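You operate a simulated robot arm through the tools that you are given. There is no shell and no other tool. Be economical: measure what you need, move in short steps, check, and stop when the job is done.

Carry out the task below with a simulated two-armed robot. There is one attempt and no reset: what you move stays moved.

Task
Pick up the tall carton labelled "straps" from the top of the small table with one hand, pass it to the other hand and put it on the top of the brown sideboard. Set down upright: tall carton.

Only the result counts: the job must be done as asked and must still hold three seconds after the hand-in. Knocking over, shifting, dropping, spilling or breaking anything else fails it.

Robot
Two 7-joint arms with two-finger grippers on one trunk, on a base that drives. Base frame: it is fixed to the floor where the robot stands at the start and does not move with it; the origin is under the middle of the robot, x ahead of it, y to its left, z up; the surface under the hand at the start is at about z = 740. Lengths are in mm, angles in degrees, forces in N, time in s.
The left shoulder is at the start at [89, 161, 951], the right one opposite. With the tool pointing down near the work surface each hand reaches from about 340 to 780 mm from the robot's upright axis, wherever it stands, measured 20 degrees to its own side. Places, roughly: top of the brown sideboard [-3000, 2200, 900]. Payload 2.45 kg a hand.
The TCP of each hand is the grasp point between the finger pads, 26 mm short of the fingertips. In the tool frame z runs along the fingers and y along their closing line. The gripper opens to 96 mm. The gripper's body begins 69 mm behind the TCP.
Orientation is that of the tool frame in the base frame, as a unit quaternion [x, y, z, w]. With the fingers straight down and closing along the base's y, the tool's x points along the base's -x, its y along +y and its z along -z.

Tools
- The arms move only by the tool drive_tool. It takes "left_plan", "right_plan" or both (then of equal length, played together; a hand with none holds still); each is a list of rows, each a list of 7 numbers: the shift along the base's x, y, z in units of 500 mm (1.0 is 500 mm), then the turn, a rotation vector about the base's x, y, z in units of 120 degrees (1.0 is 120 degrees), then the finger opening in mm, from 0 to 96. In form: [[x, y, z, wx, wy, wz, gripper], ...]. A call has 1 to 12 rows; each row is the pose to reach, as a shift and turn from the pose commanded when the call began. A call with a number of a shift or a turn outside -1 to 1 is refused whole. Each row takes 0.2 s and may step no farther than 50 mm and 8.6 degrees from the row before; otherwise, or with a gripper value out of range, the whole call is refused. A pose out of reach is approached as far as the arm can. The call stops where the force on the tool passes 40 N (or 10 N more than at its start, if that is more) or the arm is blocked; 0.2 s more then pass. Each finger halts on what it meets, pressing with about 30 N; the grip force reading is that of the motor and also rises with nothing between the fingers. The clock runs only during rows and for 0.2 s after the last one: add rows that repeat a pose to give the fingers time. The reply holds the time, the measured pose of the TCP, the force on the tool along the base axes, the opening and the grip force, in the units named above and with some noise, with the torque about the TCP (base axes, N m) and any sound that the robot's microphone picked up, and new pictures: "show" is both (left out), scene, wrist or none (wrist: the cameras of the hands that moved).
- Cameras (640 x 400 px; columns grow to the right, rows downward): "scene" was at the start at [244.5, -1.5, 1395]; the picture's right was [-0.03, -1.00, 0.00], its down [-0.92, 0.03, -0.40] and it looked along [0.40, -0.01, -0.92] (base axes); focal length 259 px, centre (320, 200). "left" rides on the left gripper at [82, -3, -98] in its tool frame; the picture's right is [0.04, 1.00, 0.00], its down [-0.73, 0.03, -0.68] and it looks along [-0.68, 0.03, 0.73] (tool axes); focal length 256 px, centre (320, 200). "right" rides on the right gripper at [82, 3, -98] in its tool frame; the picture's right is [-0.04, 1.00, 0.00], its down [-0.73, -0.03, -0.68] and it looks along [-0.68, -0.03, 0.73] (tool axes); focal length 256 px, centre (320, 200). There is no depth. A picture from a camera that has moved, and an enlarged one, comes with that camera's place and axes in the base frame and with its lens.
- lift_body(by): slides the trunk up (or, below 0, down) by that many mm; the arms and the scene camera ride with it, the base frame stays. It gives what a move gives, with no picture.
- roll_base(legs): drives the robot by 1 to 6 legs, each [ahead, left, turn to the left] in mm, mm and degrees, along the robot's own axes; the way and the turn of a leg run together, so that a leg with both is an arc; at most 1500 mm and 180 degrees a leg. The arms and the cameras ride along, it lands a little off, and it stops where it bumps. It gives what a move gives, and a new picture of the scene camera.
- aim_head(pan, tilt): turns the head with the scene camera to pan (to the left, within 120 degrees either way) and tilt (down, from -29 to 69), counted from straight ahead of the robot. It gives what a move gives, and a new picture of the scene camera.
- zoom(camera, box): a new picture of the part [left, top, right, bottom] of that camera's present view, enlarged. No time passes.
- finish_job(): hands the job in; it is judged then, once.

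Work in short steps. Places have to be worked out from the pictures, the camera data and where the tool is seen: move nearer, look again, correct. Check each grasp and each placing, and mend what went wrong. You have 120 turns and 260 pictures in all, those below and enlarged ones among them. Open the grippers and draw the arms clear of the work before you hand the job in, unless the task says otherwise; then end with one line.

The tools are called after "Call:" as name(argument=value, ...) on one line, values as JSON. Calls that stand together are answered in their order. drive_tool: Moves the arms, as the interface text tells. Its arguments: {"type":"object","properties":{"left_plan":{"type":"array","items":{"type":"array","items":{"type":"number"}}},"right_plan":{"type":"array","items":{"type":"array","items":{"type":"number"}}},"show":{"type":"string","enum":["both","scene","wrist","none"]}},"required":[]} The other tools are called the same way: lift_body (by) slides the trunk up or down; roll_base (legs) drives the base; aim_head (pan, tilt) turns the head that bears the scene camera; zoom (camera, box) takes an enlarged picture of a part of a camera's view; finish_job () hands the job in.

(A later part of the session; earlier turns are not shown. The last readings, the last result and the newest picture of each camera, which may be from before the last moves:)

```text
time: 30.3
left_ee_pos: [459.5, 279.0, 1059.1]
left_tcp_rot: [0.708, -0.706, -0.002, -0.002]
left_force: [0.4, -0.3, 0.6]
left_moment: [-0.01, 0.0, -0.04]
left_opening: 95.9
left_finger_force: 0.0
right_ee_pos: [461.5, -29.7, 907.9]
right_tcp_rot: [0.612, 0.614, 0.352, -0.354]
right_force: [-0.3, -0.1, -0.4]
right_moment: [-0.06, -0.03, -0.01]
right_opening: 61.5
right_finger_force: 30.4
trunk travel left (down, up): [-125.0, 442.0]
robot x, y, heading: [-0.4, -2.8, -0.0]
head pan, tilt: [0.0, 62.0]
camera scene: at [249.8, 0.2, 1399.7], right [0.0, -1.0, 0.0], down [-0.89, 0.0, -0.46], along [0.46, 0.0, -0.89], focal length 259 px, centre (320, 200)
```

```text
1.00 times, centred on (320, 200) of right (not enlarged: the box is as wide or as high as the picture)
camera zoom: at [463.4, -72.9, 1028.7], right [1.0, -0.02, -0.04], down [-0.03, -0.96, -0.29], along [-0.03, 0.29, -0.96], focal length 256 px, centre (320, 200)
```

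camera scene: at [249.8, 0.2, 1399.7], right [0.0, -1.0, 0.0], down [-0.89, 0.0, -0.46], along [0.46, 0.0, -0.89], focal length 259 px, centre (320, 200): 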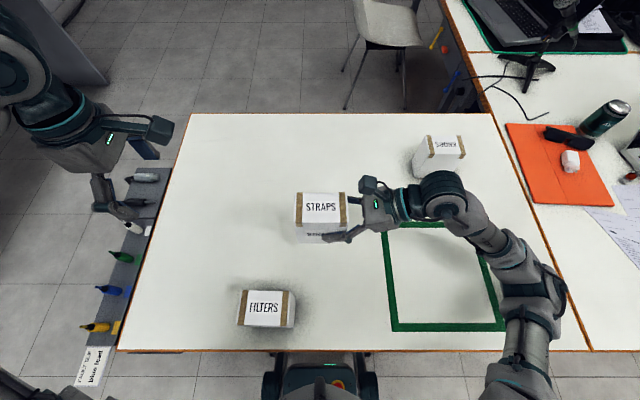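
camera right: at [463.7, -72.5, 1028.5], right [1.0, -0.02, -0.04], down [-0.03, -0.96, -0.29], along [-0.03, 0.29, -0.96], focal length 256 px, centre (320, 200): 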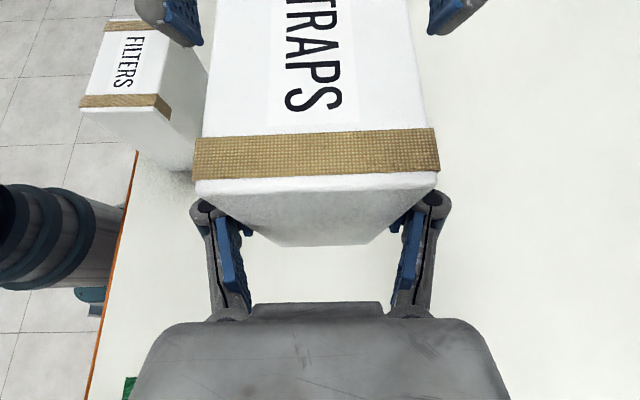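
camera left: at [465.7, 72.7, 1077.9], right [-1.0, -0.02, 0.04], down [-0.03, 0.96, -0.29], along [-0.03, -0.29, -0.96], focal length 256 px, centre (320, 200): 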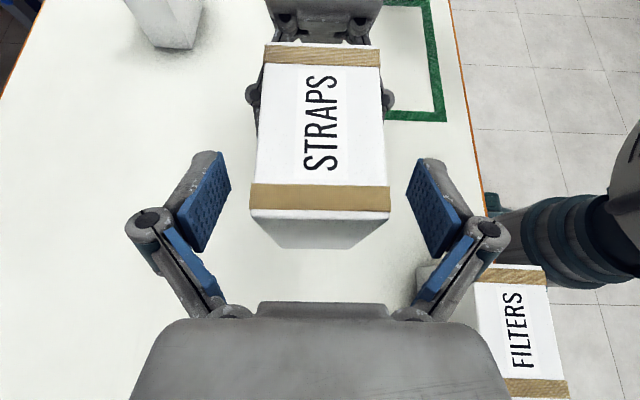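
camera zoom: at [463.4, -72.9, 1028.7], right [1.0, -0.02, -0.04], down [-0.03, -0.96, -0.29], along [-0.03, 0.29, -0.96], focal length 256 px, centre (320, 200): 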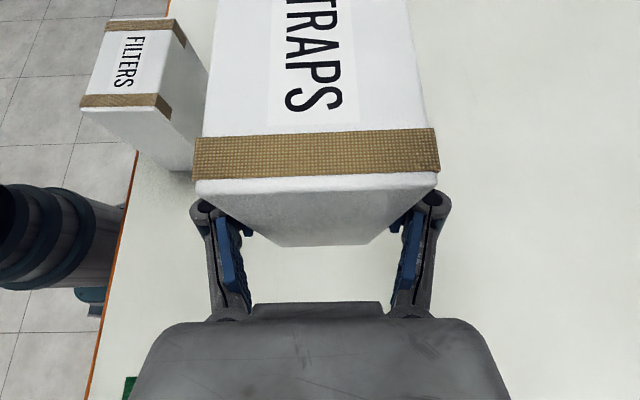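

The carton sits steady in the right hand. Return the left hand to its compact starting pose and raise the trunk 200 mm.

Call:
drive_tool(left_plan=[[0, -0.02, 0, 0, 0, -0.0625, 96], [0, -0.04, 0, 0, 0, -0.125, 96], [0, -0.06, 0, 0, 0, -0.1875, 96], [0, -0.08, 0, 0, 0, -0.25, 96], [0, -0.1, 0, 0, 0, -0.3125, 96], [0, -0.12, 0, 0, 0, -0.375, 96], [-0.05, -0.13, 0, 0, 0, -0.4375, 96], [-0.09, -0.13, 0, 0, 0, -0.5, 96], [-0.13, -0.13, 0, 0, 0, -0.5625, 96], [-0.17, -0.13, 0, 0, 0, -0.625, 96], [-0.21, -0.13, 0, 0, 0, -0.6875, 96], [-0.24, -0.13, 0, 0, 0, -0.75, 96]], show="none")

Call:
lift_body(by=200)

Call:
aim_head(pan=110, tilt=30)

Call:
aim_head(pan=-120, tilt=40)

Call:
zoom(camera="right", box=[0, 0, 640, 400])

```text
time: 32.9
left_ee_pos: [340.3, 213.7, 1058.2]
left_tcp_rot: [0.0, 1.0, 0.0, 0.0]
left_force: [0.0, 0.3, 0.2]
left_moment: [-0.02, 0.02, 0.0]
left_opening: 96.2
left_finger_force: 0.1
right_ee_pos: [460.2, -28.3, 908.6]
right_tcp_rot: [0.614, 0.613, 0.352, -0.352]
right_force: [-0.8, 0.5, -0.6]
right_moment: [-0.04, -0.02, -0.04]
right_opening: 61.5
right_finger_force: 29.8
trunk travel left (down, up): [-125.0, 442.0]
robot x, y, heading: [-0.0, -0.0, -0.1]
head pan, tilt: [0.0, 62.0]
```

```text
time: 35.1
left_ee_pos: [340.9, 213.9, 1257.5]
left_tcp_rot: [0.0, 1.0, 0.0, 0.001]
left_force: [-0.3, 1.2, 0.7]
left_moment: [-0.01, 0.03, -0.01]
left_opening: 96.1
left_finger_force: 0.0
right_ee_pos: [460.9, -28.2, 1106.7]
right_tcp_rot: [0.613, 0.613, 0.351, -0.354]
right_force: [-0.1, 0.2, -2.5]
right_moment: [-0.04, -0.02, -0.02]
right_opening: 61.3
right_finger_force: 29.9
trunk travel left (down, up): [-325.0, 242.0]
robot x, y, heading: [-0.5, 0.1, -0.3]
head pan, tilt: [0.0, 62.0]
```

```text
time: 37.0
left_ee_pos: [341.0, 214.5, 1257.2]
left_tcp_rot: [0.0, 1.0, -0.001, 0.001]
left_force: [0.4, -0.3, -0.7]
left_moment: [0.0, 0.01, -0.02]
left_opening: 95.9
left_finger_force: 0.0
right_ee_pos: [461.2, -28.3, 1108.6]
right_tcp_rot: [0.614, 0.613, 0.352, -0.352]
right_force: [0.1, 0.1, -2.6]
right_moment: [-0.07, 0.02, 0.0]
right_opening: 61.6
right_finger_force: 29.9
trunk travel left (down, up): [-325.0, 242.0]
robot x, y, heading: [-1.7, -1.8, 0.1]
head pan, tilt: [110.0, 30.0]
camera scene: at [-8.8, 86.5, 1660.5], right [0.94, 0.34, 0.0], down [0.17, -0.47, -0.87], along [-0.3, 0.81, -0.5], focal length 259 px, centre (320, 200)
```

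scene: 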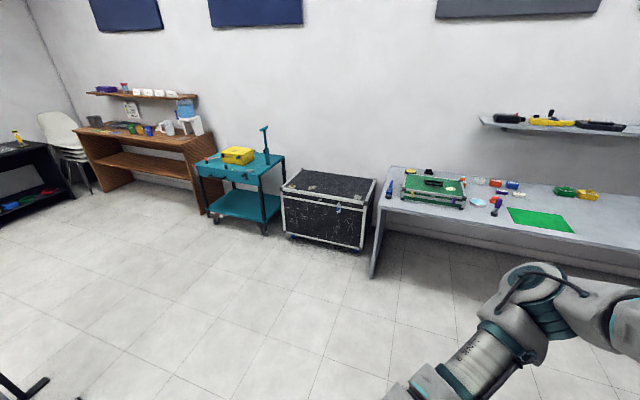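

```text
time: 40.3
left_ee_pos: [341.0, 214.8, 1258.5]
left_tcp_rot: [0.0, 1.0, 0.0, 0.001]
left_force: [0.1, -0.7, -0.1]
left_moment: [0.0, -0.03, -0.01]
left_opening: 96.0
left_finger_force: 0.2
right_ee_pos: [460.3, -28.8, 1108.1]
right_tcp_rot: [0.614, 0.613, 0.352, -0.352]
right_force: [-0.5, -0.9, -2.1]
right_moment: [-0.03, 0.0, 0.01]
right_opening: 61.5
right_finger_force: 30.3
trunk travel left (down, up): [-325.0, 242.0]
robot x, y, heading: [-0.6, 0.2, 0.1]
head pan, tilt: [-120.0, 40.0]
camera scene: at [-20.4, -72.4, 1645.3], right [-0.87, 0.5, 0.0], down [0.32, 0.56, -0.77], along [-0.39, -0.66, -0.64], focal length 259 px, centre (320, 200)
```

scene: 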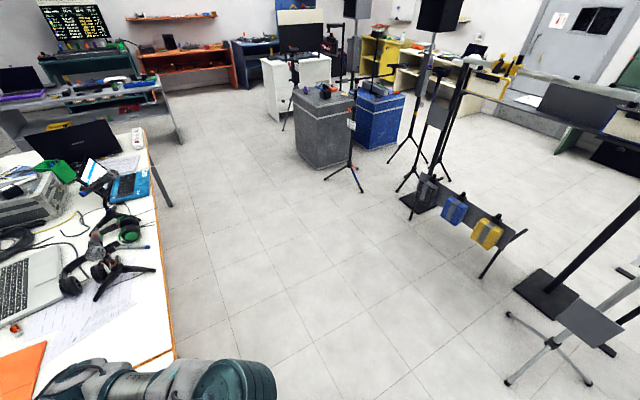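

```text
1.00 times, centred on (320, 200) of right (not enlarged: the box is as wide or as high as the picture)
camera zoom: at [463.6, -72.2, 1228.1], right [1.0, -0.02, -0.04], down [-0.03, -0.96, -0.29], along [-0.03, 0.29, -0.96], focal length 256 px, centre (320, 200)
```

zoom: 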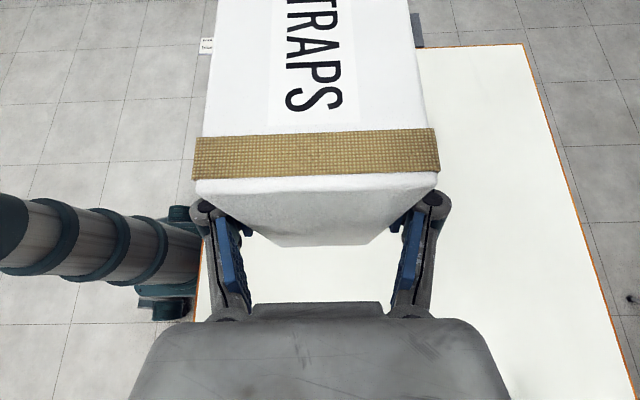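

The carton holds steady (bottom now about z 1049) and the floor toward the sideboard is clear, apart from a stand near (-1700, 200). Back away from the table, turn left and drive ahead to y ≈ 800.

Call:
aim_head(pan=0, tilt=35)

Call:
roll_base(legs=[[-600, 0, 0], [0, 0, 90], [800, 0, 0]])

Call:
aim_head(pan=90, tilt=35)

```text
time: 42.3
left_ee_pos: [341.1, 214.7, 1258.4]
left_tcp_rot: [-0.001, 1.0, 0.0, 0.0]
left_force: [-0.6, 0.9, -0.1]
left_moment: [-0.02, 0.03, 0.01]
left_opening: 96.0
left_finger_force: 0.2
right_ee_pos: [460.3, -28.8, 1108.0]
right_tcp_rot: [0.614, 0.613, 0.352, -0.352]
right_force: [-0.5, 0.5, -3.4]
right_moment: [-0.05, 0.02, -0.01]
right_opening: 61.6
right_finger_force: 29.9
trunk travel left (down, up): [-325.0, 242.0]
robot x, y, heading: [0.7, -0.1, -0.2]
head pan, tilt: [0.0, 35.0]
camera scene: at [110.3, 1.3, 1652.3], right [0.0, -1.0, 0.0], down [-0.58, 0.0, -0.82], along [0.82, 0.0, -0.58], focal length 259 px, centre (320, 200)
```

scene: 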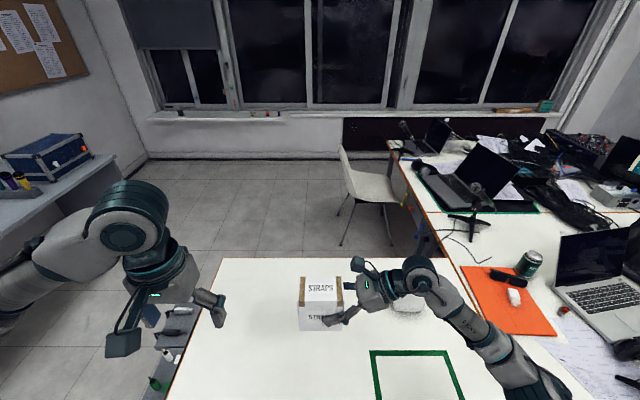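

```text
time: 53.4
left_ee_pos: [-824.4, 1138.5, 1258.3]
left_tcp_rot: [0.71, -0.704, -0.002, -0.001]
left_force: [-0.8, 0.3, 0.1]
left_moment: [-0.04, 0.0, 0.0]
left_opening: 95.7
left_finger_force: 0.0
right_ee_pos: [-580.9, 1260.7, 1107.1]
right_tcp_rot: [-0.004, 0.867, -0.003, -0.498]
right_force: [-0.2, -0.5, -2.4]
right_moment: [0.01, -0.05, 0.0]
right_opening: 61.5
right_finger_force: 30.4
trunk travel left (down, up): [-325.0, 242.0]
robot x, y, heading: [-607.4, 798.1, 90.6]
head pan, tilt: [0.0, 35.0]
camera scene: at [-608.4, 910.4, 1652.3], right [1.0, 0.01, 0.0], down [0.0, -0.58, -0.82], along [-0.01, 0.82, -0.58], focal length 259 px, centre (320, 200)
```

scene: 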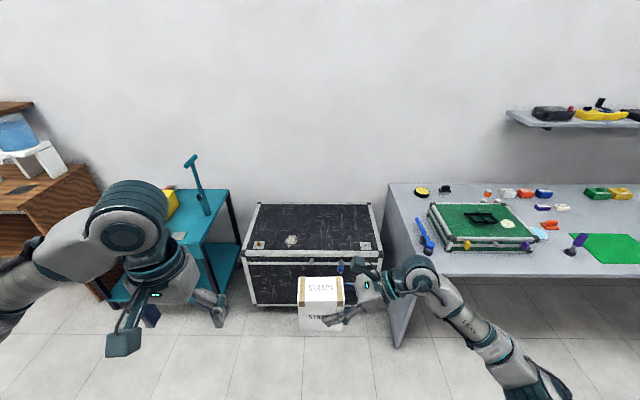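

```text
time: 55.0
left_ee_pos: [-824.0, 1134.4, 1259.9]
left_tcp_rot: [0.71, -0.704, -0.002, -0.002]
left_force: [-0.4, -0.1, 0.4]
left_moment: [0.02, 0.04, 0.0]
left_opening: 95.9
left_finger_force: 0.0
right_ee_pos: [-582.0, 1258.6, 1109.5]
right_tcp_rot: [-0.004, 0.868, -0.002, -0.497]
right_force: [0.3, 0.0, -2.1]
right_moment: [0.04, -0.07, 0.0]
right_opening: 61.6
right_finger_force: 29.8
trunk travel left (down, up): [-325.0, 242.0]
robot x, y, heading: [-601.3, 803.7, 90.5]
head pan, tilt: [90.0, 35.0]
camera scene: at [-695.8, 822.2, 1652.6], right [-0.01, 1.0, 0.0], down [0.57, 0.0, -0.82], along [-0.82, -0.01, -0.57], focal length 259 px, centre (320, 200)
```

scene: 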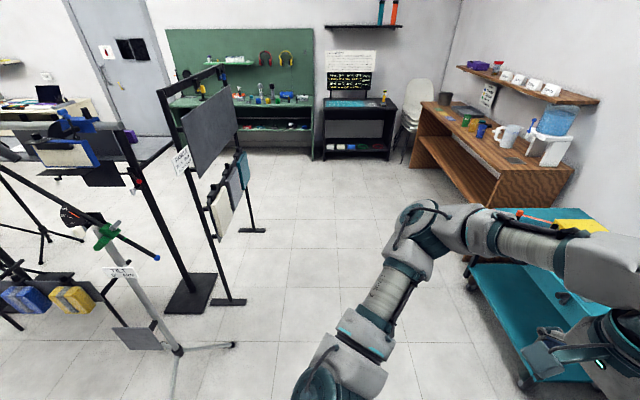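

Obstacle stands are all at y < 300, so the lane at y ≈ 800 is free. The sideboard's front edge is near y ≈ 1900, x from about -3650 to -2050; strafe left 1500 + 700 mm toward it.

Call:
zoom(camera="scene", box=[390, 60, 610, 210])

Call:
roll_base(legs=[[0, 1500, 0], [0, 700, 0]])

Call:
aim_head(pan=0, tilt=35)

```text
2.67 times, centred on (500, 135) of scene
camera zoom: at [-695.8, 822.2, 1652.6], right [-0.01, 1.0, 0.0], down [0.57, 0.0, -0.82], along [-0.82, -0.01, -0.57], focal length 692 px, centre (-160, 373)
```

zoom: 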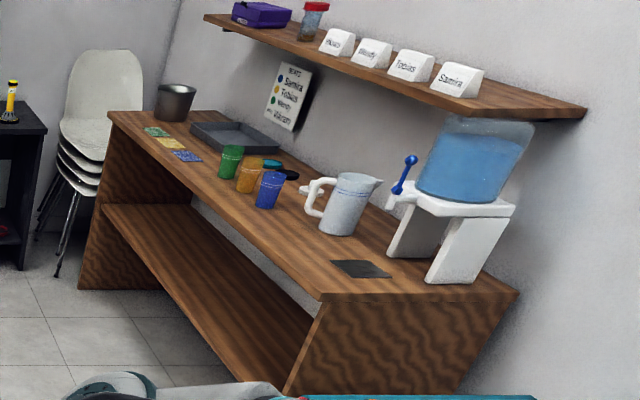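

```text
time: 65.8
left_ee_pos: [-2991.2, 1100.0, 1261.0]
left_tcp_rot: [0.714, -0.7, -0.005, 0.001]
left_force: [0.3, 0.1, 0.2]
left_moment: [0.0, 0.04, -0.03]
left_opening: 95.9
left_finger_force: 0.1
right_ee_pos: [-2750.6, 1226.2, 1108.3]
right_tcp_rot: [-0.008, 0.865, -0.004, -0.501]
right_force: [0.4, 1.0, -2.6]
right_moment: [-0.01, -0.04, 0.03]
right_opening: 61.7
right_finger_force: 30.2
trunk travel left (down, up): [-325.0, 242.0]
robot x, y, heading: [-2780.0, 766.3, 91.2]
head pan, tilt: [90.0, 35.0]
camera scene: at [-2861.6, 788.9, 1653.0], right [-0.02, 1.0, 0.0], down [0.57, 0.01, -0.82], along [-0.82, -0.02, -0.57], focal length 259 px, centre (320, 200)
```

scene: 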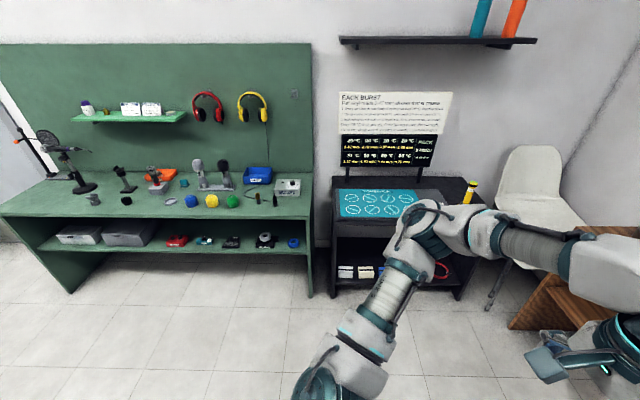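

```text
time: 67.4
left_ee_pos: [-2998.5, 1097.8, 1260.7]
left_tcp_rot: [0.714, -0.7, -0.004, -0.003]
left_force: [0.2, 0.6, 0.0]
left_moment: [-0.04, -0.02, 0.02]
left_opening: 95.6
left_finger_force: 0.1
right_ee_pos: [-2757.6, 1223.2, 1109.8]
right_tcp_rot: [-0.011, 0.867, -0.005, -0.498]
right_force: [0.2, -0.8, -2.6]
right_moment: [0.04, -0.12, 0.01]
right_opening: 61.6
right_finger_force: 30.3
trunk travel left (down, up): [-325.0, 242.0]
robot x, y, heading: [-2776.0, 767.4, 91.0]
head pan, tilt: [0.0, 35.0]
camera scene: at [-2788.7, 878.6, 1652.3], right [1.0, 0.02, 0.0], down [0.02, -0.58, -0.82], along [-0.02, 0.82, -0.58], focal length 259 px, centre (320, 200)
```

scene: 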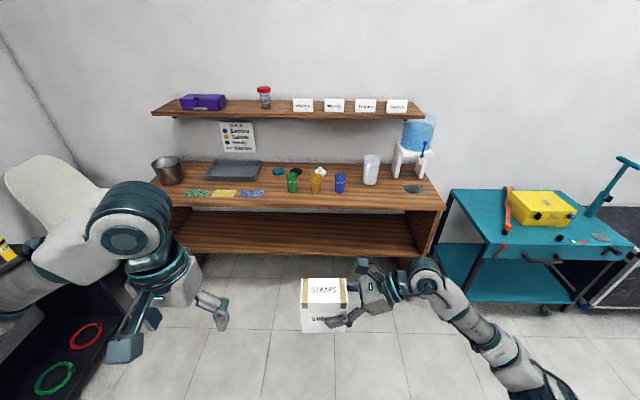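

I'm now squarely before the sideboard (front edge y ≈ 1876, x from -3600 to -2210). Zoom to find a clear spot among cups, cards, pitcher and coaster.

Call:
zoom(camera="scene", box=[140, 140, 300, 220])

Call:
zoom(camera="scene", box=[280, 130, 460, 220])

```text
4.00 times, centred on (220, 180) of scene
camera zoom: at [-2788.7, 878.6, 1652.3], right [1.0, 0.02, 0.0], down [0.02, -0.58, -0.82], along [-0.02, 0.82, -0.58], focal length 1037 px, centre (720, 280)
```

zoom: 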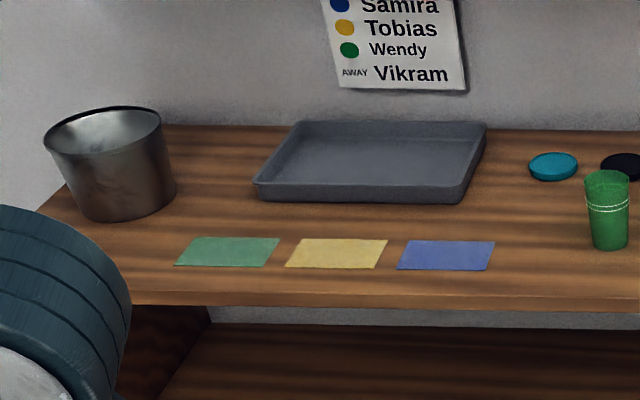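

```text
3.56 times, centred on (370, 175) of scene
camera zoom: at [-2788.7, 878.6, 1652.3], right [1.0, 0.02, 0.0], down [0.02, -0.58, -0.82], along [-0.02, 0.82, -0.58], focal length 922 px, centre (142, 289)
```

zoom: 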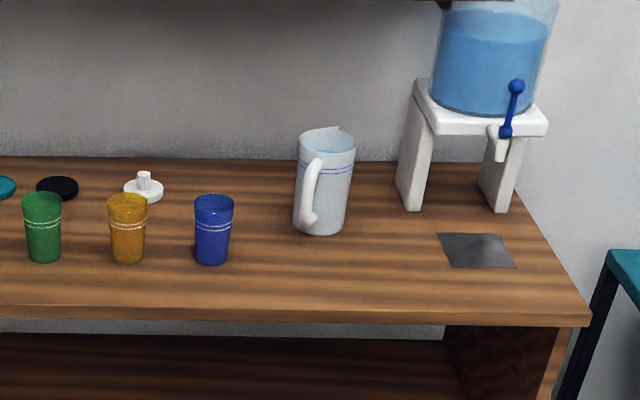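

There is a clear patch between the blue cup and the black coaster, in front of the pitcher: x from -2685 to -2370, y from 1900 to 2040. I target the carton centre at (-2580, 1955): shift right 194 mm, straighten heading, drive ahead 610 mm.

Call:
roll_base(legs=[[0, -194, -1], [400, 0, 0]])

Call:
aim_head(pan=0, tilt=48)

```text
time: 71.1
left_ee_pos: [-2771.8, 1505.9, 1264.1]
left_tcp_rot: [0.708, -0.706, -0.011, 0.005]
left_force: [0.7, 0.0, 0.4]
left_moment: [0.0, 0.06, 0.03]
left_opening: 96.0
left_finger_force: 0.1
right_ee_pos: [-2534.0, 1627.6, 1109.5]
right_tcp_rot: [-0.002, 0.862, 0.0, -0.506]
right_force: [0.0, -0.2, -2.5]
right_moment: [-0.01, -0.03, -0.01]
right_opening: 61.7
right_finger_force: 29.9
trunk travel left (down, up): [-325.0, 242.0]
robot x, y, heading: [-2583.3, 1174.1, 90.2]
head pan, tilt: [0.0, 35.0]
camera scene: at [-2556.6, 1282.9, 1652.2], right [1.0, 0.0, -0.02], down [-0.01, -0.58, -0.82], along [-0.01, 0.82, -0.58], focal length 259 px, centre (320, 200)
```

scene: 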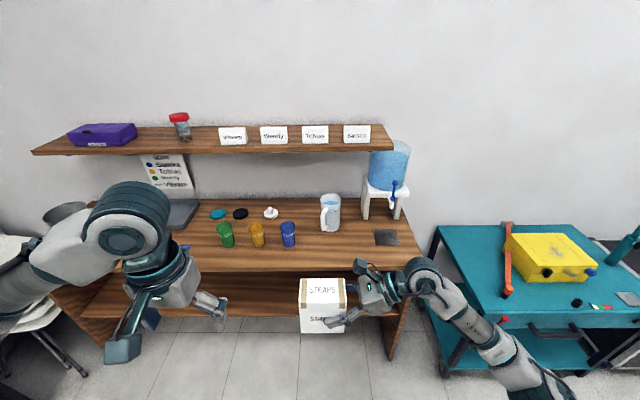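

```text
time: 71.9
left_ee_pos: [-2779.7, 1502.9, 1263.8]
left_tcp_rot: [0.707, -0.707, -0.009, 0.001]
left_force: [0.0, 0.3, -0.4]
left_moment: [0.01, 0.02, 0.0]
left_opening: 95.9
left_finger_force: 0.1
right_ee_pos: [-2540.2, 1625.4, 1109.7]
right_tcp_rot: [-0.001, 0.865, 0.002, -0.502]
right_force: [-0.3, 1.0, -3.6]
right_moment: [0.01, -0.03, 0.05]
right_opening: 61.4
right_finger_force: 30.1
trunk travel left (down, up): [-325.0, 242.0]
robot x, y, heading: [-2580.3, 1174.6, 90.2]
head pan, tilt: [0.0, 48.0]
camera scene: at [-2575.0, 1275.4, 1633.3], right [1.0, 0.0, 0.0], down [0.0, -0.75, -0.67], along [-0.01, 0.67, -0.75], focal length 259 px, centre (320, 200)
```

scene: 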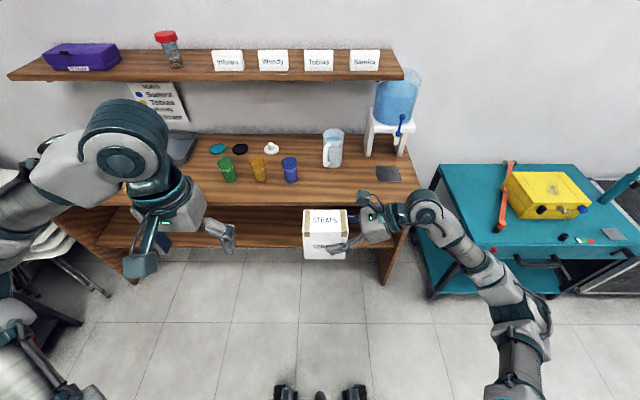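

The base front reaches only about 240 mm ahead of its axis, so there is room. The spot (-2570, 1965) remains clear: cup edge at -2670, coaster at -2356. Drive ahead another 275 mm.

Call:
roll_base(legs=[[275, 0, -0.2]])

Call:
aim_head(pan=0, tilt=60)

Call:
zoom(camera="right", box=[0, 0, 640, 400])

```text
time: 73.8
left_ee_pos: [-2775.7, 1776.2, 1265.3]
left_tcp_rot: [0.707, -0.707, -0.011, 0.003]
left_force: [2.2, 0.3, 0.6]
left_moment: [0.02, 0.07, 0.02]
left_opening: 95.9
left_finger_force: 0.0
right_ee_pos: [-2535.4, 1897.9, 1110.7]
right_tcp_rot: [-0.001, 0.864, 0.002, -0.503]
right_force: [0.4, -0.4, -2.6]
right_moment: [0.0, -0.04, 0.0]
right_opening: 61.8
right_finger_force: 29.6
trunk travel left (down, up): [-325.0, 242.0]
robot x, y, heading: [-2578.2, 1445.4, 90.2]
head pan, tilt: [0.0, 48.0]
camera scene: at [-2561.7, 1546.6, 1633.3], right [1.0, 0.0, -0.01], down [-0.01, -0.74, -0.67], along [-0.01, 0.67, -0.74], focal length 259 px, centre (320, 200)
```

scene: 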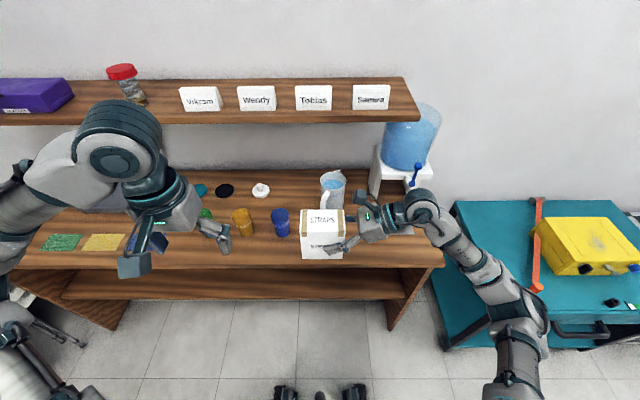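

```text
time: 74.5
left_ee_pos: [-2780.3, 1772.6, 1263.9]
left_tcp_rot: [-0.706, 0.708, 0.009, 0.0]
left_force: [0.5, 0.2, 0.4]
left_moment: [0.02, 0.03, 0.05]
left_opening: 95.9
left_finger_force: 0.1
right_ee_pos: [-2540.3, 1897.4, 1112.2]
right_tcp_rot: [-0.001, 0.866, 0.002, -0.5]
right_force: [0.4, 0.5, -2.4]
right_moment: [-0.01, -0.01, 0.05]
right_opening: 61.5
right_finger_force: 29.5
trunk travel left (down, up): [-325.0, 242.0]
robot x, y, heading: [-2578.7, 1448.6, 90.0]
head pan, tilt: [0.0, 60.0]
camera scene: at [-2574.6, 1536.9, 1618.0], right [1.0, 0.0, 0.0], down [0.0, -0.87, -0.5], along [0.0, 0.5, -0.87], focal length 259 px, centre (320, 200)
```

scene: 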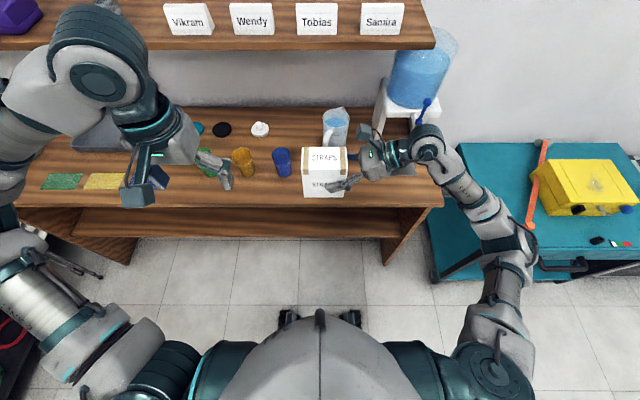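

```text
1.00 times, centred on (320, 200) of right (not enlarged: the box is as wide or as high as the picture)
camera zoom: at [-2496.1, 1899.8, 1231.4], right [0.02, 1.0, -0.03], down [0.95, -0.03, -0.3], along [-0.3, -0.02, -0.95], focal length 256 px, centre (320, 200)
```

zoom: 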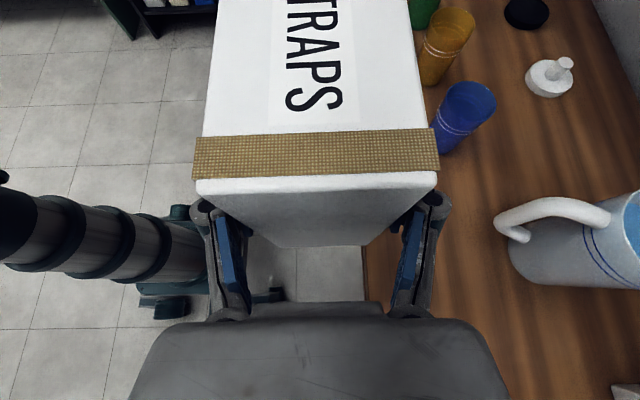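

My front-edge estimates from different views agree only if the sideboard top is nearer z ≈ 840 with the front edge near y ≈ 1950. Zoom in to measure this properly before extending.

Call:
zoom(camera="scene", box=[220, 90, 460, 240])

Call:
zoom(camera="right", box=[340, 0, 640, 300])

Call:
zoom(camera="left", box=[0, 0, 640, 400])

```text
2.67 times, centred on (340, 165) of scene
camera zoom: at [-2574.6, 1536.9, 1618.0], right [1.0, 0.0, 0.0], down [0.0, -0.87, -0.5], along [0.0, 0.5, -0.87], focal length 692 px, centre (267, 293)
```

zoom: 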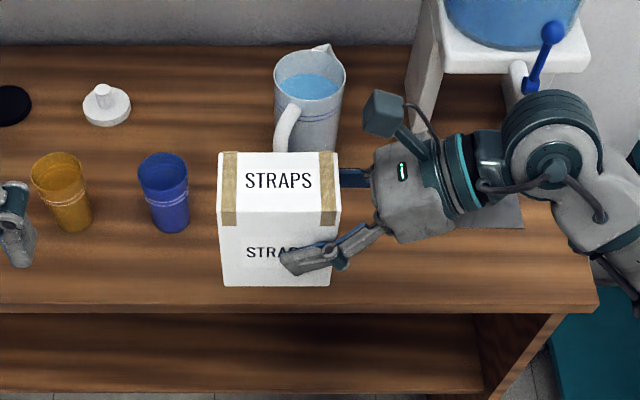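

```text
1.33 times, centred on (490, 150) of right
camera zoom: at [-2496.1, 1899.8, 1231.4], right [0.02, 1.0, -0.03], down [0.95, -0.03, -0.3], along [-0.3, -0.02, -0.95], focal length 341 px, centre (93, 267)
```

zoom: 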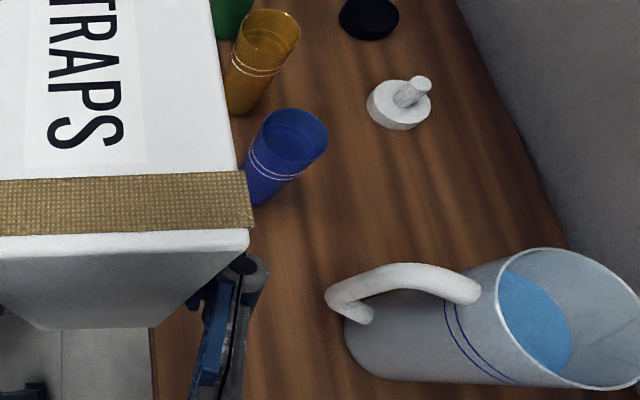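

```text
1.00 times, centred on (320, 200) of left (not enlarged: the box is as wide or as high as the picture)
camera zoom: at [-2775.2, 1691.5, 1361.6], right [-1.0, -0.04, 0.01], down [-0.02, 0.72, 0.69], along [-0.03, 0.69, -0.72], focal length 256 px, centre (320, 200)
```

zoom: 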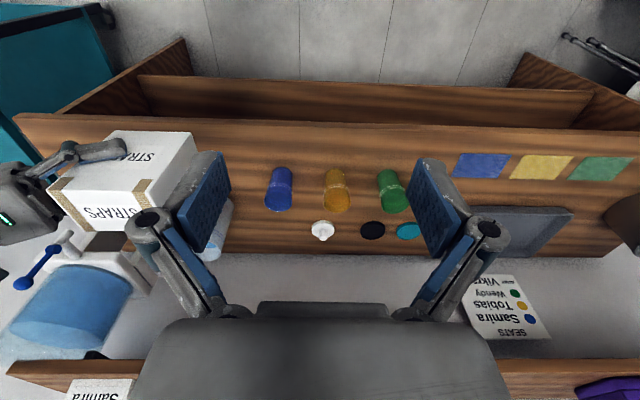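

Combined views put the top near z ≈ 875 and front edge near y ≈ 1945; the pitcher handle would crowd a sideways hand. Cleaner: back off 100 mm and turn the right hand to point forward, so it can retreat straight back, placing the carton at about x = -2420 between pitcher and coaster.

Call:
roll_base(legs=[[-100, 0, 0]])

Call:
drive_tool(right_plan=[[0.02, 0.017, 0, 0, 0, -0.0625, 20], [0.04, 0.034, 0, 0, 0, -0.125, 20], [0.06, 0.05, 0, 0, 0, -0.1875, 20], [0.08, 0.067, 0, 0, 0, -0.25, 20], [0.1, 0.084, 0, 0, 0, -0.3125, 20], [0.12, 0.1, 0, 0, 0, -0.375, 20]])

```text
time: 75.7
left_ee_pos: [-2783.5, 1675.0, 1265.0]
left_tcp_rot: [0.708, -0.707, -0.009, -0.001]
left_force: [-0.3, -0.6, 0.4]
left_moment: [0.03, 0.05, 0.0]
left_opening: 95.9
left_finger_force: 0.1
right_ee_pos: [-2541.0, 1798.0, 1111.9]
right_tcp_rot: [0.0, 0.865, 0.004, -0.501]
right_force: [-0.3, -0.1, -1.3]
right_moment: [0.02, -0.1, 0.01]
right_opening: 61.4
right_finger_force: 30.1
trunk travel left (down, up): [-325.0, 242.0]
robot x, y, heading: [-2580.0, 1349.7, 90.0]
head pan, tilt: [0.0, 60.0]
camera scene: at [-2568.2, 1439.2, 1617.8], right [1.0, 0.0, -0.01], down [0.0, -0.87, -0.5], along [-0.01, 0.5, -0.87], focal length 259 px, centre (320, 200)
```

scene: 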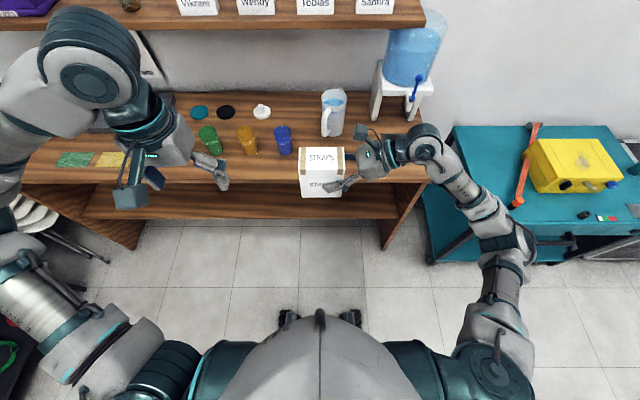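

```text
time: 77.1
left_ee_pos: [-2794.0, 1669.4, 1264.7]
left_tcp_rot: [0.707, -0.707, -0.008, -0.006]
left_force: [-0.5, -0.8, -0.6]
left_moment: [-0.04, -0.03, 0.01]
left_opening: 96.1
left_finger_force: 0.0
right_ee_pos: [-2491.9, 1843.9, 1115.0]
right_tcp_rot: [0.33, 0.802, 0.195, -0.458]
right_force: [-0.4, 0.6, -2.4]
right_moment: [-0.05, -0.05, -0.02]
right_opening: 61.7
right_finger_force: 30.2
trunk travel left (down, up): [-325.0, 242.0]
robot x, y, heading: [-2581.6, 1346.9, 89.9]
head pan, tilt: [0.0, 60.0]
camera scene: at [-2586.7, 1436.7, 1618.1], right [1.0, 0.0, 0.0], down [0.0, -0.87, -0.5], along [0.0, 0.5, -0.87], focal length 259 px, centre (320, 200)
camera right: at [-2460.5, 1814.2, 1234.4], right [0.72, 0.69, -0.02], down [0.66, -0.7, -0.29], along [-0.22, 0.19, -0.96], focal length 256 px, centre (320, 200)
```

scene: 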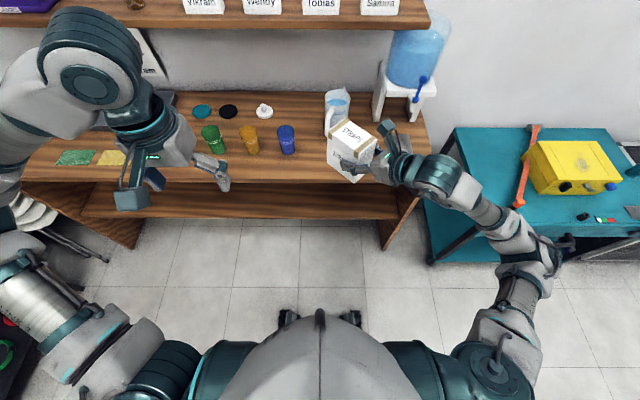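
right: 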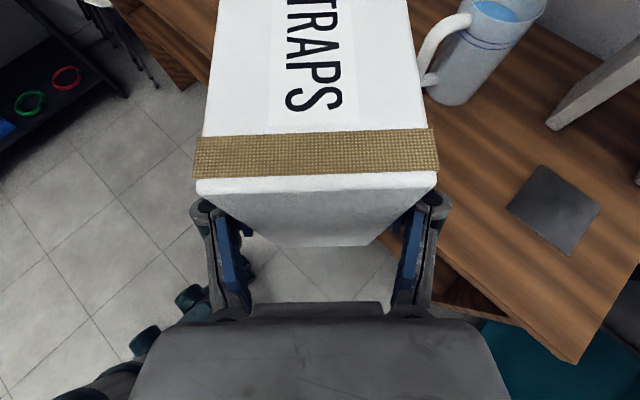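

Works well. Complete the second half of the turn.

Call:
drive_tool(right_plan=[[0.02, 0.017, 0, 0, 0, -0.0625, 20], [0.04, 0.034, 0, 0, 0, -0.125, 20], [0.06, 0.05, 0, 0, 0, -0.1875, 20], [0.08, 0.067, 0, 0, 0, -0.25, 20], [0.1, 0.084, 0, 0, 0, -0.3125, 20], [0.12, 0.1, 0, 0, 0, -0.375, 20]])

```text
time: 78.5
left_ee_pos: [-2790.9, 1670.8, 1265.0]
left_tcp_rot: [-0.706, 0.708, 0.009, 0.005]
left_force: [0.1, -0.8, 1.6]
left_moment: [-0.02, 0.0, -0.03]
left_opening: 96.1
left_finger_force: 0.1
right_ee_pos: [-2429.2, 1894.8, 1113.6]
right_tcp_rot: [0.612, 0.615, 0.355, -0.348]
right_force: [0.2, -0.3, -2.8]
right_moment: [-0.05, -0.03, 0.01]
right_opening: 61.6
right_finger_force: 30.1
trunk travel left (down, up): [-325.0, 242.0]
robot x, y, heading: [-2581.5, 1350.3, 90.3]
head pan, tilt: [0.0, 60.0]
camera scene: at [-2578.7, 1438.0, 1618.0], right [1.0, 0.0, 0.0], down [0.0, -0.87, -0.5], along [0.0, 0.5, -0.87], focal length 259 px, centre (320, 200)
camera right: at [-2427.4, 1851.0, 1234.0], right [1.0, -0.02, -0.02], down [-0.03, -0.96, -0.29], along [-0.02, 0.29, -0.96], focal length 256 px, centre (320, 200)
```

scene: 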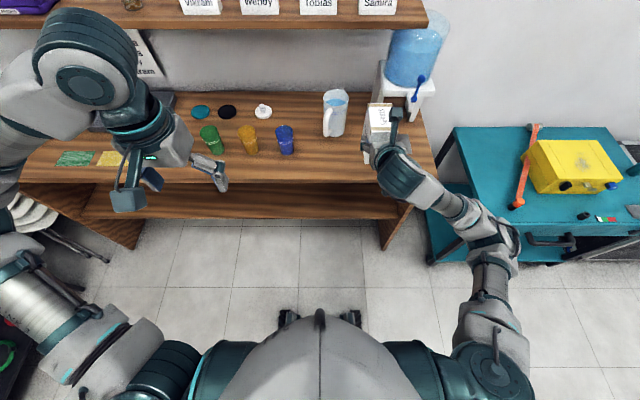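
right: 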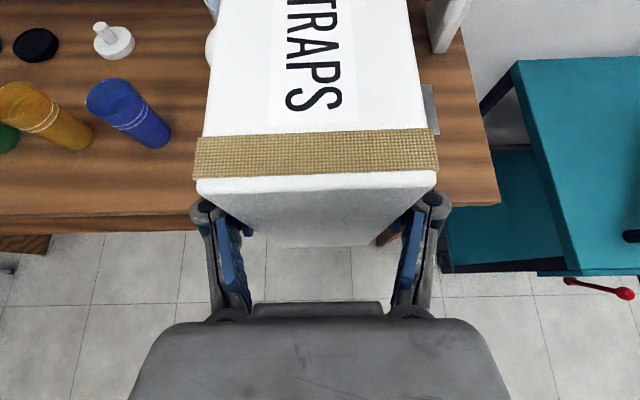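

The hand points forward with the carton at x ≈ -2429, front edge seen at y ≈ 1948, coaster at x > -2343, pitcher at y > 2130. Drive ahead 100 mm, putting the carton centre at y ≈ 2020.

Call:
roll_base(legs=[[100, 0, 0]])

Call:
drive_tool(right_plan=[[0, 0, -0.06, 0, 0, 0, 20], [0, 0, -0.12, 0, 0, 0, 20], [0, 0, -0.18, 0, 0, 0, 20], [0, 0, -0.23, 0, 0, 0, 20], [0, 0, -0.26, 0, 0, 0, 20], [0, 0, -0.26, 0, 0, 0, 20]])

```text
time: 79.6
left_ee_pos: [-2797.3, 1771.4, 1264.1]
left_tcp_rot: [-0.707, 0.707, 0.006, 0.006]
left_force: [-0.9, 0.4, -0.2]
left_moment: [0.0, -0.06, 0.01]
left_opening: 95.8
left_finger_force: 0.1
right_ee_pos: [-2433.8, 1993.9, 1116.2]
right_tcp_rot: [0.611, 0.616, 0.356, -0.347]
right_force: [-0.6, -0.7, -1.6]
right_moment: [-0.06, -0.03, -0.03]
right_opening: 61.5
right_finger_force: 29.9
trunk travel left (down, up): [-325.0, 242.0]
robot x, y, heading: [-2580.8, 1444.1, 90.1]
head pan, tilt: [0.0, 60.0]
camera scene: at [-2586.4, 1535.3, 1618.2], right [1.0, 0.0, 0.0], down [0.0, -0.87, -0.5], along [0.0, 0.5, -0.87], focal length 259 px, centre (320, 200)
```

scene: 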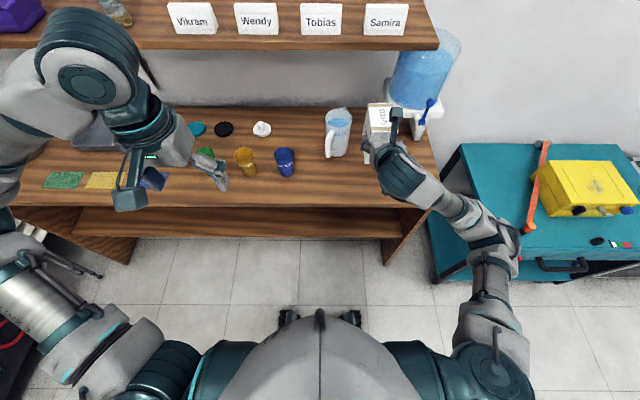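

```text
time: 81.0
left_ee_pos: [-2793.2, 1767.0, 1265.4]
left_tcp_rot: [0.707, -0.707, -0.008, -0.006]
left_force: [-0.1, 0.4, 0.9]
left_moment: [0.0, 0.03, -0.01]
left_opening: 95.8
left_finger_force: 0.1
right_ee_pos: [-2429.8, 1991.8, 985.4]
right_tcp_rot: [0.611, 0.616, 0.355, -0.349]
right_force: [-0.1, 0.0, -1.7]
right_moment: [-0.05, -0.04, 0.0]
right_opening: 61.5
right_finger_force: 30.0
trunk travel left (down, up): [-325.0, 242.0]
robot x, y, heading: [-2582.1, 1446.2, 90.1]
head pan, tilt: [0.0, 60.0]
camera scene: at [-2581.2, 1536.6, 1618.1], right [1.0, 0.0, 0.0], down [0.0, -0.87, -0.5], along [0.0, 0.5, -0.87], focal length 259 px, centre (320, 200)
camera right: at [-2428.9, 1947.1, 1105.1], right [1.0, -0.02, -0.02], down [-0.03, -0.96, -0.29], along [-0.02, 0.29, -0.96], focal length 256 px, centre (320, 200)
```

scene: 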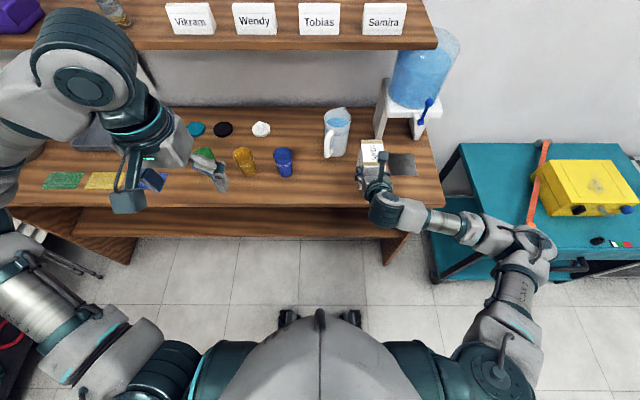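
right: 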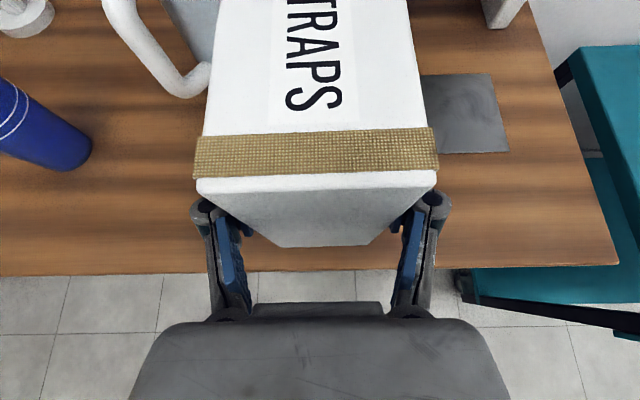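

All clearances look good: cup, handle and coaster are all well aside, and the carton's near face is ~20 mm behind the front edge. Bottom is at about z 926; lower in small steps.

Call:
drive_tool(right_plan=[[0, 0, -0.016, 0, 0, 0, 20], [0, 0, -0.032, 0, 0, 0, 20], [0, 0, -0.046, 0, 0, 0, 20], [0, 0, -0.06, 0, 0, 0, 20], [0, 0, -0.06, 0, 0, 0, 20]], show="wrist")

```text
time: 82.2
left_ee_pos: [-2794.1, 1767.2, 1265.1]
left_tcp_rot: [0.707, -0.707, -0.009, -0.005]
left_force: [-0.4, 0.4, 0.6]
left_moment: [0.0, -0.03, -0.01]
left_opening: 96.1
left_finger_force: 0.1
right_ee_pos: [-2431.6, 1990.0, 955.1]
right_tcp_rot: [0.611, 0.616, 0.356, -0.349]
right_force: [-0.2, 0.3, -2.6]
right_moment: [-0.06, -0.01, 0.02]
right_opening: 61.8
right_finger_force: 29.5
trunk travel left (down, up): [-325.0, 242.0]
robot x, y, heading: [-2577.7, 1448.1, 90.3]
head pan, tilt: [0.0, 60.0]
camera right: at [-2429.4, 1947.3, 1075.4], right [1.0, -0.02, -0.02], down [-0.03, -0.96, -0.29], along [-0.02, 0.29, -0.96], focal length 256 px, centre (320, 200)
```

right: 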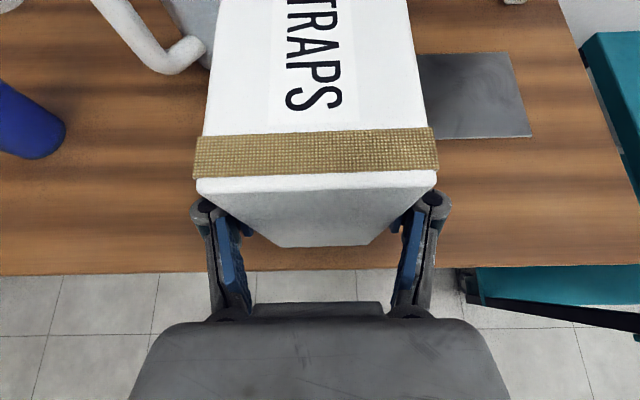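

No contact yet (bottom ≈ 896). Continue 20 mm gently.

Call:
drive_tool(right_plan=[[0, 0, -0.01, 0, 0, 0, 20], [0, 0, -0.02, 0, 0, 0, 20], [0, 0, -0.03, 0, 0, 0, 20], [0, 0, -0.04, 0, 0, 0, 20]], show="wrist")

```text
time: 83.2
left_ee_pos: [-2794.0, 1767.9, 1265.1]
left_tcp_rot: [-0.707, 0.707, 0.008, 0.006]
left_force: [-0.3, 0.7, -0.2]
left_moment: [0.0, -0.02, 0.03]
left_opening: 96.0
left_finger_force: 0.0
right_ee_pos: [-2430.9, 1991.1, 935.3]
right_tcp_rot: [0.612, 0.615, 0.356, -0.347]
right_force: [-0.6, 1.1, -1.3]
right_moment: [-0.05, 0.02, 0.02]
right_opening: 61.4
right_finger_force: 29.8
trunk travel left (down, up): [-325.0, 242.0]
robot x, y, heading: [-2581.3, 1446.5, 90.5]
head pan, tilt: [0.0, 60.0]
camera right: at [-2429.7, 1947.5, 1055.4], right [1.0, -0.02, -0.02], down [-0.03, -0.96, -0.29], along [-0.02, 0.29, -0.96], focal length 256 px, centre (320, 200)
```

right: 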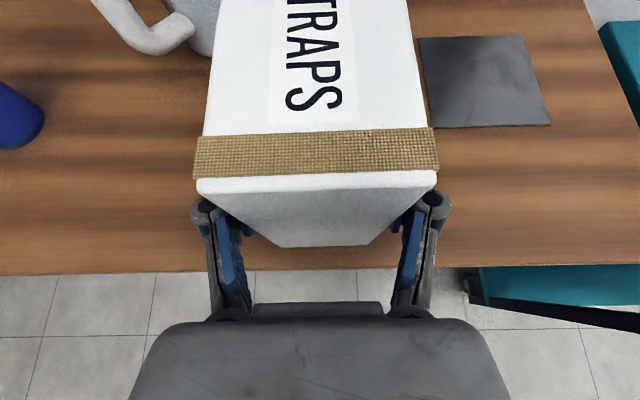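

Still hanging freely at bottom ≈ 876. Continue by 15 mm in 2.5 mm steps, watching the force.

Call:
drive_tool(right_plan=[[0, 0, -0.005, 0, 0, 0, 20], [0, 0, -0.01, 0, 0, 0, 20], [0, 0, -0.015, 0, 0, 0, 20], [0, 0, -0.02, 0, 0, 0, 20]], show="none")

```text
time: 84.2
left_ee_pos: [-2794.6, 1767.5, 1265.7]
left_tcp_rot: [-0.706, 0.708, 0.008, 0.006]
left_force: [-0.5, 0.4, -0.4]
left_moment: [-0.01, -0.01, 0.01]
left_opening: 96.2
left_finger_force: 0.0
right_ee_pos: [-2431.6, 1990.6, 925.9]
right_tcp_rot: [0.611, 0.615, 0.356, -0.349]
right_force: [-0.2, -0.3, -1.7]
right_moment: [-0.04, 0.03, 0.01]
right_opening: 61.4
right_finger_force: 29.8
trunk travel left (down, up): [-325.0, 242.0]
robot x, y, heading: [-2580.3, 1448.7, 90.2]
head pan, tilt: [0.0, 60.0]
```

Call:
drive_tool(right_plan=[[0, 0, -0.005, 0, 0, 0, 20], [0, 0, -0.01, 0, 0, 0, 20], [0, 0, -0.015, 0, 0, 0, 20], [0, 0, -0.02, 0, 0, 0, 20]], show="both")

```text
time: 85.2
left_ee_pos: [-2794.4, 1765.8, 1266.3]
left_tcp_rot: [0.707, -0.707, -0.008, -0.007]
left_force: [-1.0, 0.5, -0.1]
left_moment: [-0.01, -0.06, 0.04]
left_opening: 95.7
left_finger_force: 0.0
right_ee_pos: [-2431.4, 1990.8, 920.0]
right_tcp_rot: [0.609, 0.614, 0.358, -0.352]
right_force: [3.6, 0.0, 23.3]
right_moment: [-0.04, 0.22, -0.18]
right_opening: 61.7
right_finger_force: 29.7
trunk travel left (down, up): [-325.0, 242.0]
robot x, y, heading: [-2581.1, 1447.0, 90.3]
head pan, tilt: [0.0, 60.0]
camera scene: at [-2582.0, 1532.0, 1618.8], right [1.0, 0.0, 0.0], down [0.0, -0.87, -0.5], along [0.0, 0.5, -0.87], focal length 259 px, centre (320, 200)
camera right: at [-2429.7, 1946.3, 1039.5], right [1.0, -0.02, -0.02], down [-0.03, -0.95, -0.3], along [-0.02, 0.3, -0.95], focal length 256 px, centre (320, 200)
```

scene: 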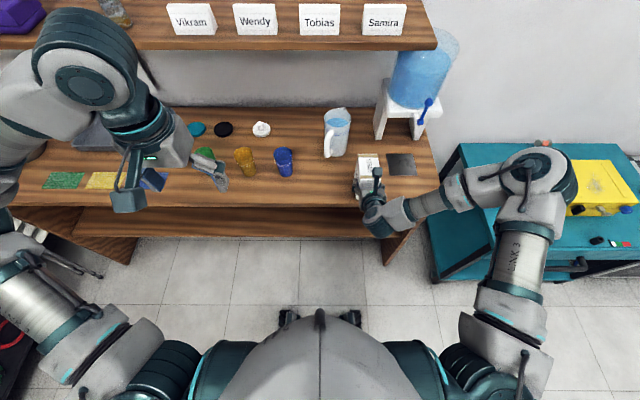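
right: 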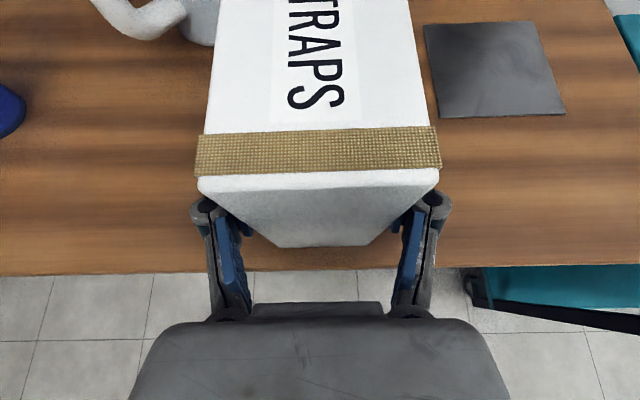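

Contact: 23 N upward with TCP at 920, so the carton stands on the top (z ≈ 861). Ease up about 3 mm to relieve the push, then check the force before opening.

Call:
drive_tool(right_plan=[[0, 0, 0.003, 0, 0, 0, 20], [0, 0, 0.006, 0, 0, 0, 20], [0, 0, 0.006, 0, 0, 0, 20]], show="none")

Call:
aim_head(pan=-30, tilt=50)

```text
time: 86.0
left_ee_pos: [-2794.5, 1765.9, 1265.5]
left_tcp_rot: [0.707, -0.707, -0.008, -0.007]
left_force: [1.0, -0.3, -0.4]
left_moment: [-0.01, 0.03, -0.02]
left_opening: 95.9
left_finger_force: 0.0
right_ee_pos: [-2430.7, 1990.5, 919.7]
right_tcp_rot: [0.61, 0.615, 0.356, -0.349]
right_force: [3.2, 7.3, 19.5]
right_moment: [0.91, 0.25, -0.14]
right_opening: 61.6
right_finger_force: 29.6
trunk travel left (down, up): [-325.0, 242.0]
robot x, y, heading: [-2582.5, 1450.9, 90.5]
head pan, tilt: [0.0, 60.0]
```

```text
time: 87.0
left_ee_pos: [-2794.3, 1766.6, 1265.6]
left_tcp_rot: [0.707, -0.707, -0.008, -0.006]
left_force: [0.6, -1.1, 0.2]
left_moment: [0.01, 0.02, -0.05]
left_opening: 95.9
left_finger_force: 0.1
right_ee_pos: [-2430.5, 1990.9, 919.8]
right_tcp_rot: [0.61, 0.615, 0.356, -0.35]
right_force: [2.8, 7.2, 21.6]
right_moment: [0.57, 0.2, -0.12]
right_opening: 61.6
right_finger_force: 29.8
trunk travel left (down, up): [-325.0, 242.0]
robot x, y, heading: [-2582.5, 1446.9, 90.4]
head pan, tilt: [-30.0, 50.0]
camera scene: at [-2543.7, 1534.4, 1631.0], right [0.87, -0.5, 0.0], down [-0.38, -0.67, -0.64], along [0.32, 0.56, -0.77], focal length 259 px, centre (320, 200)
```

scene: 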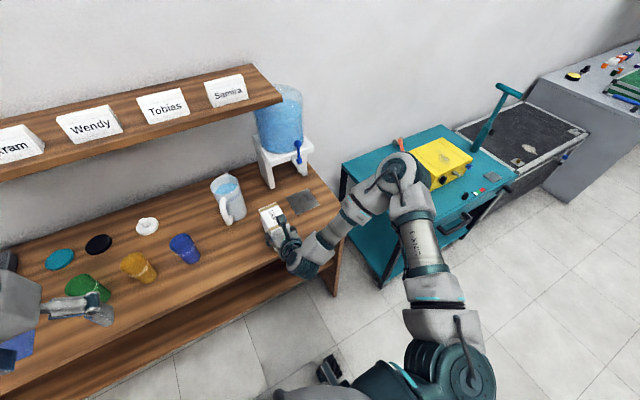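

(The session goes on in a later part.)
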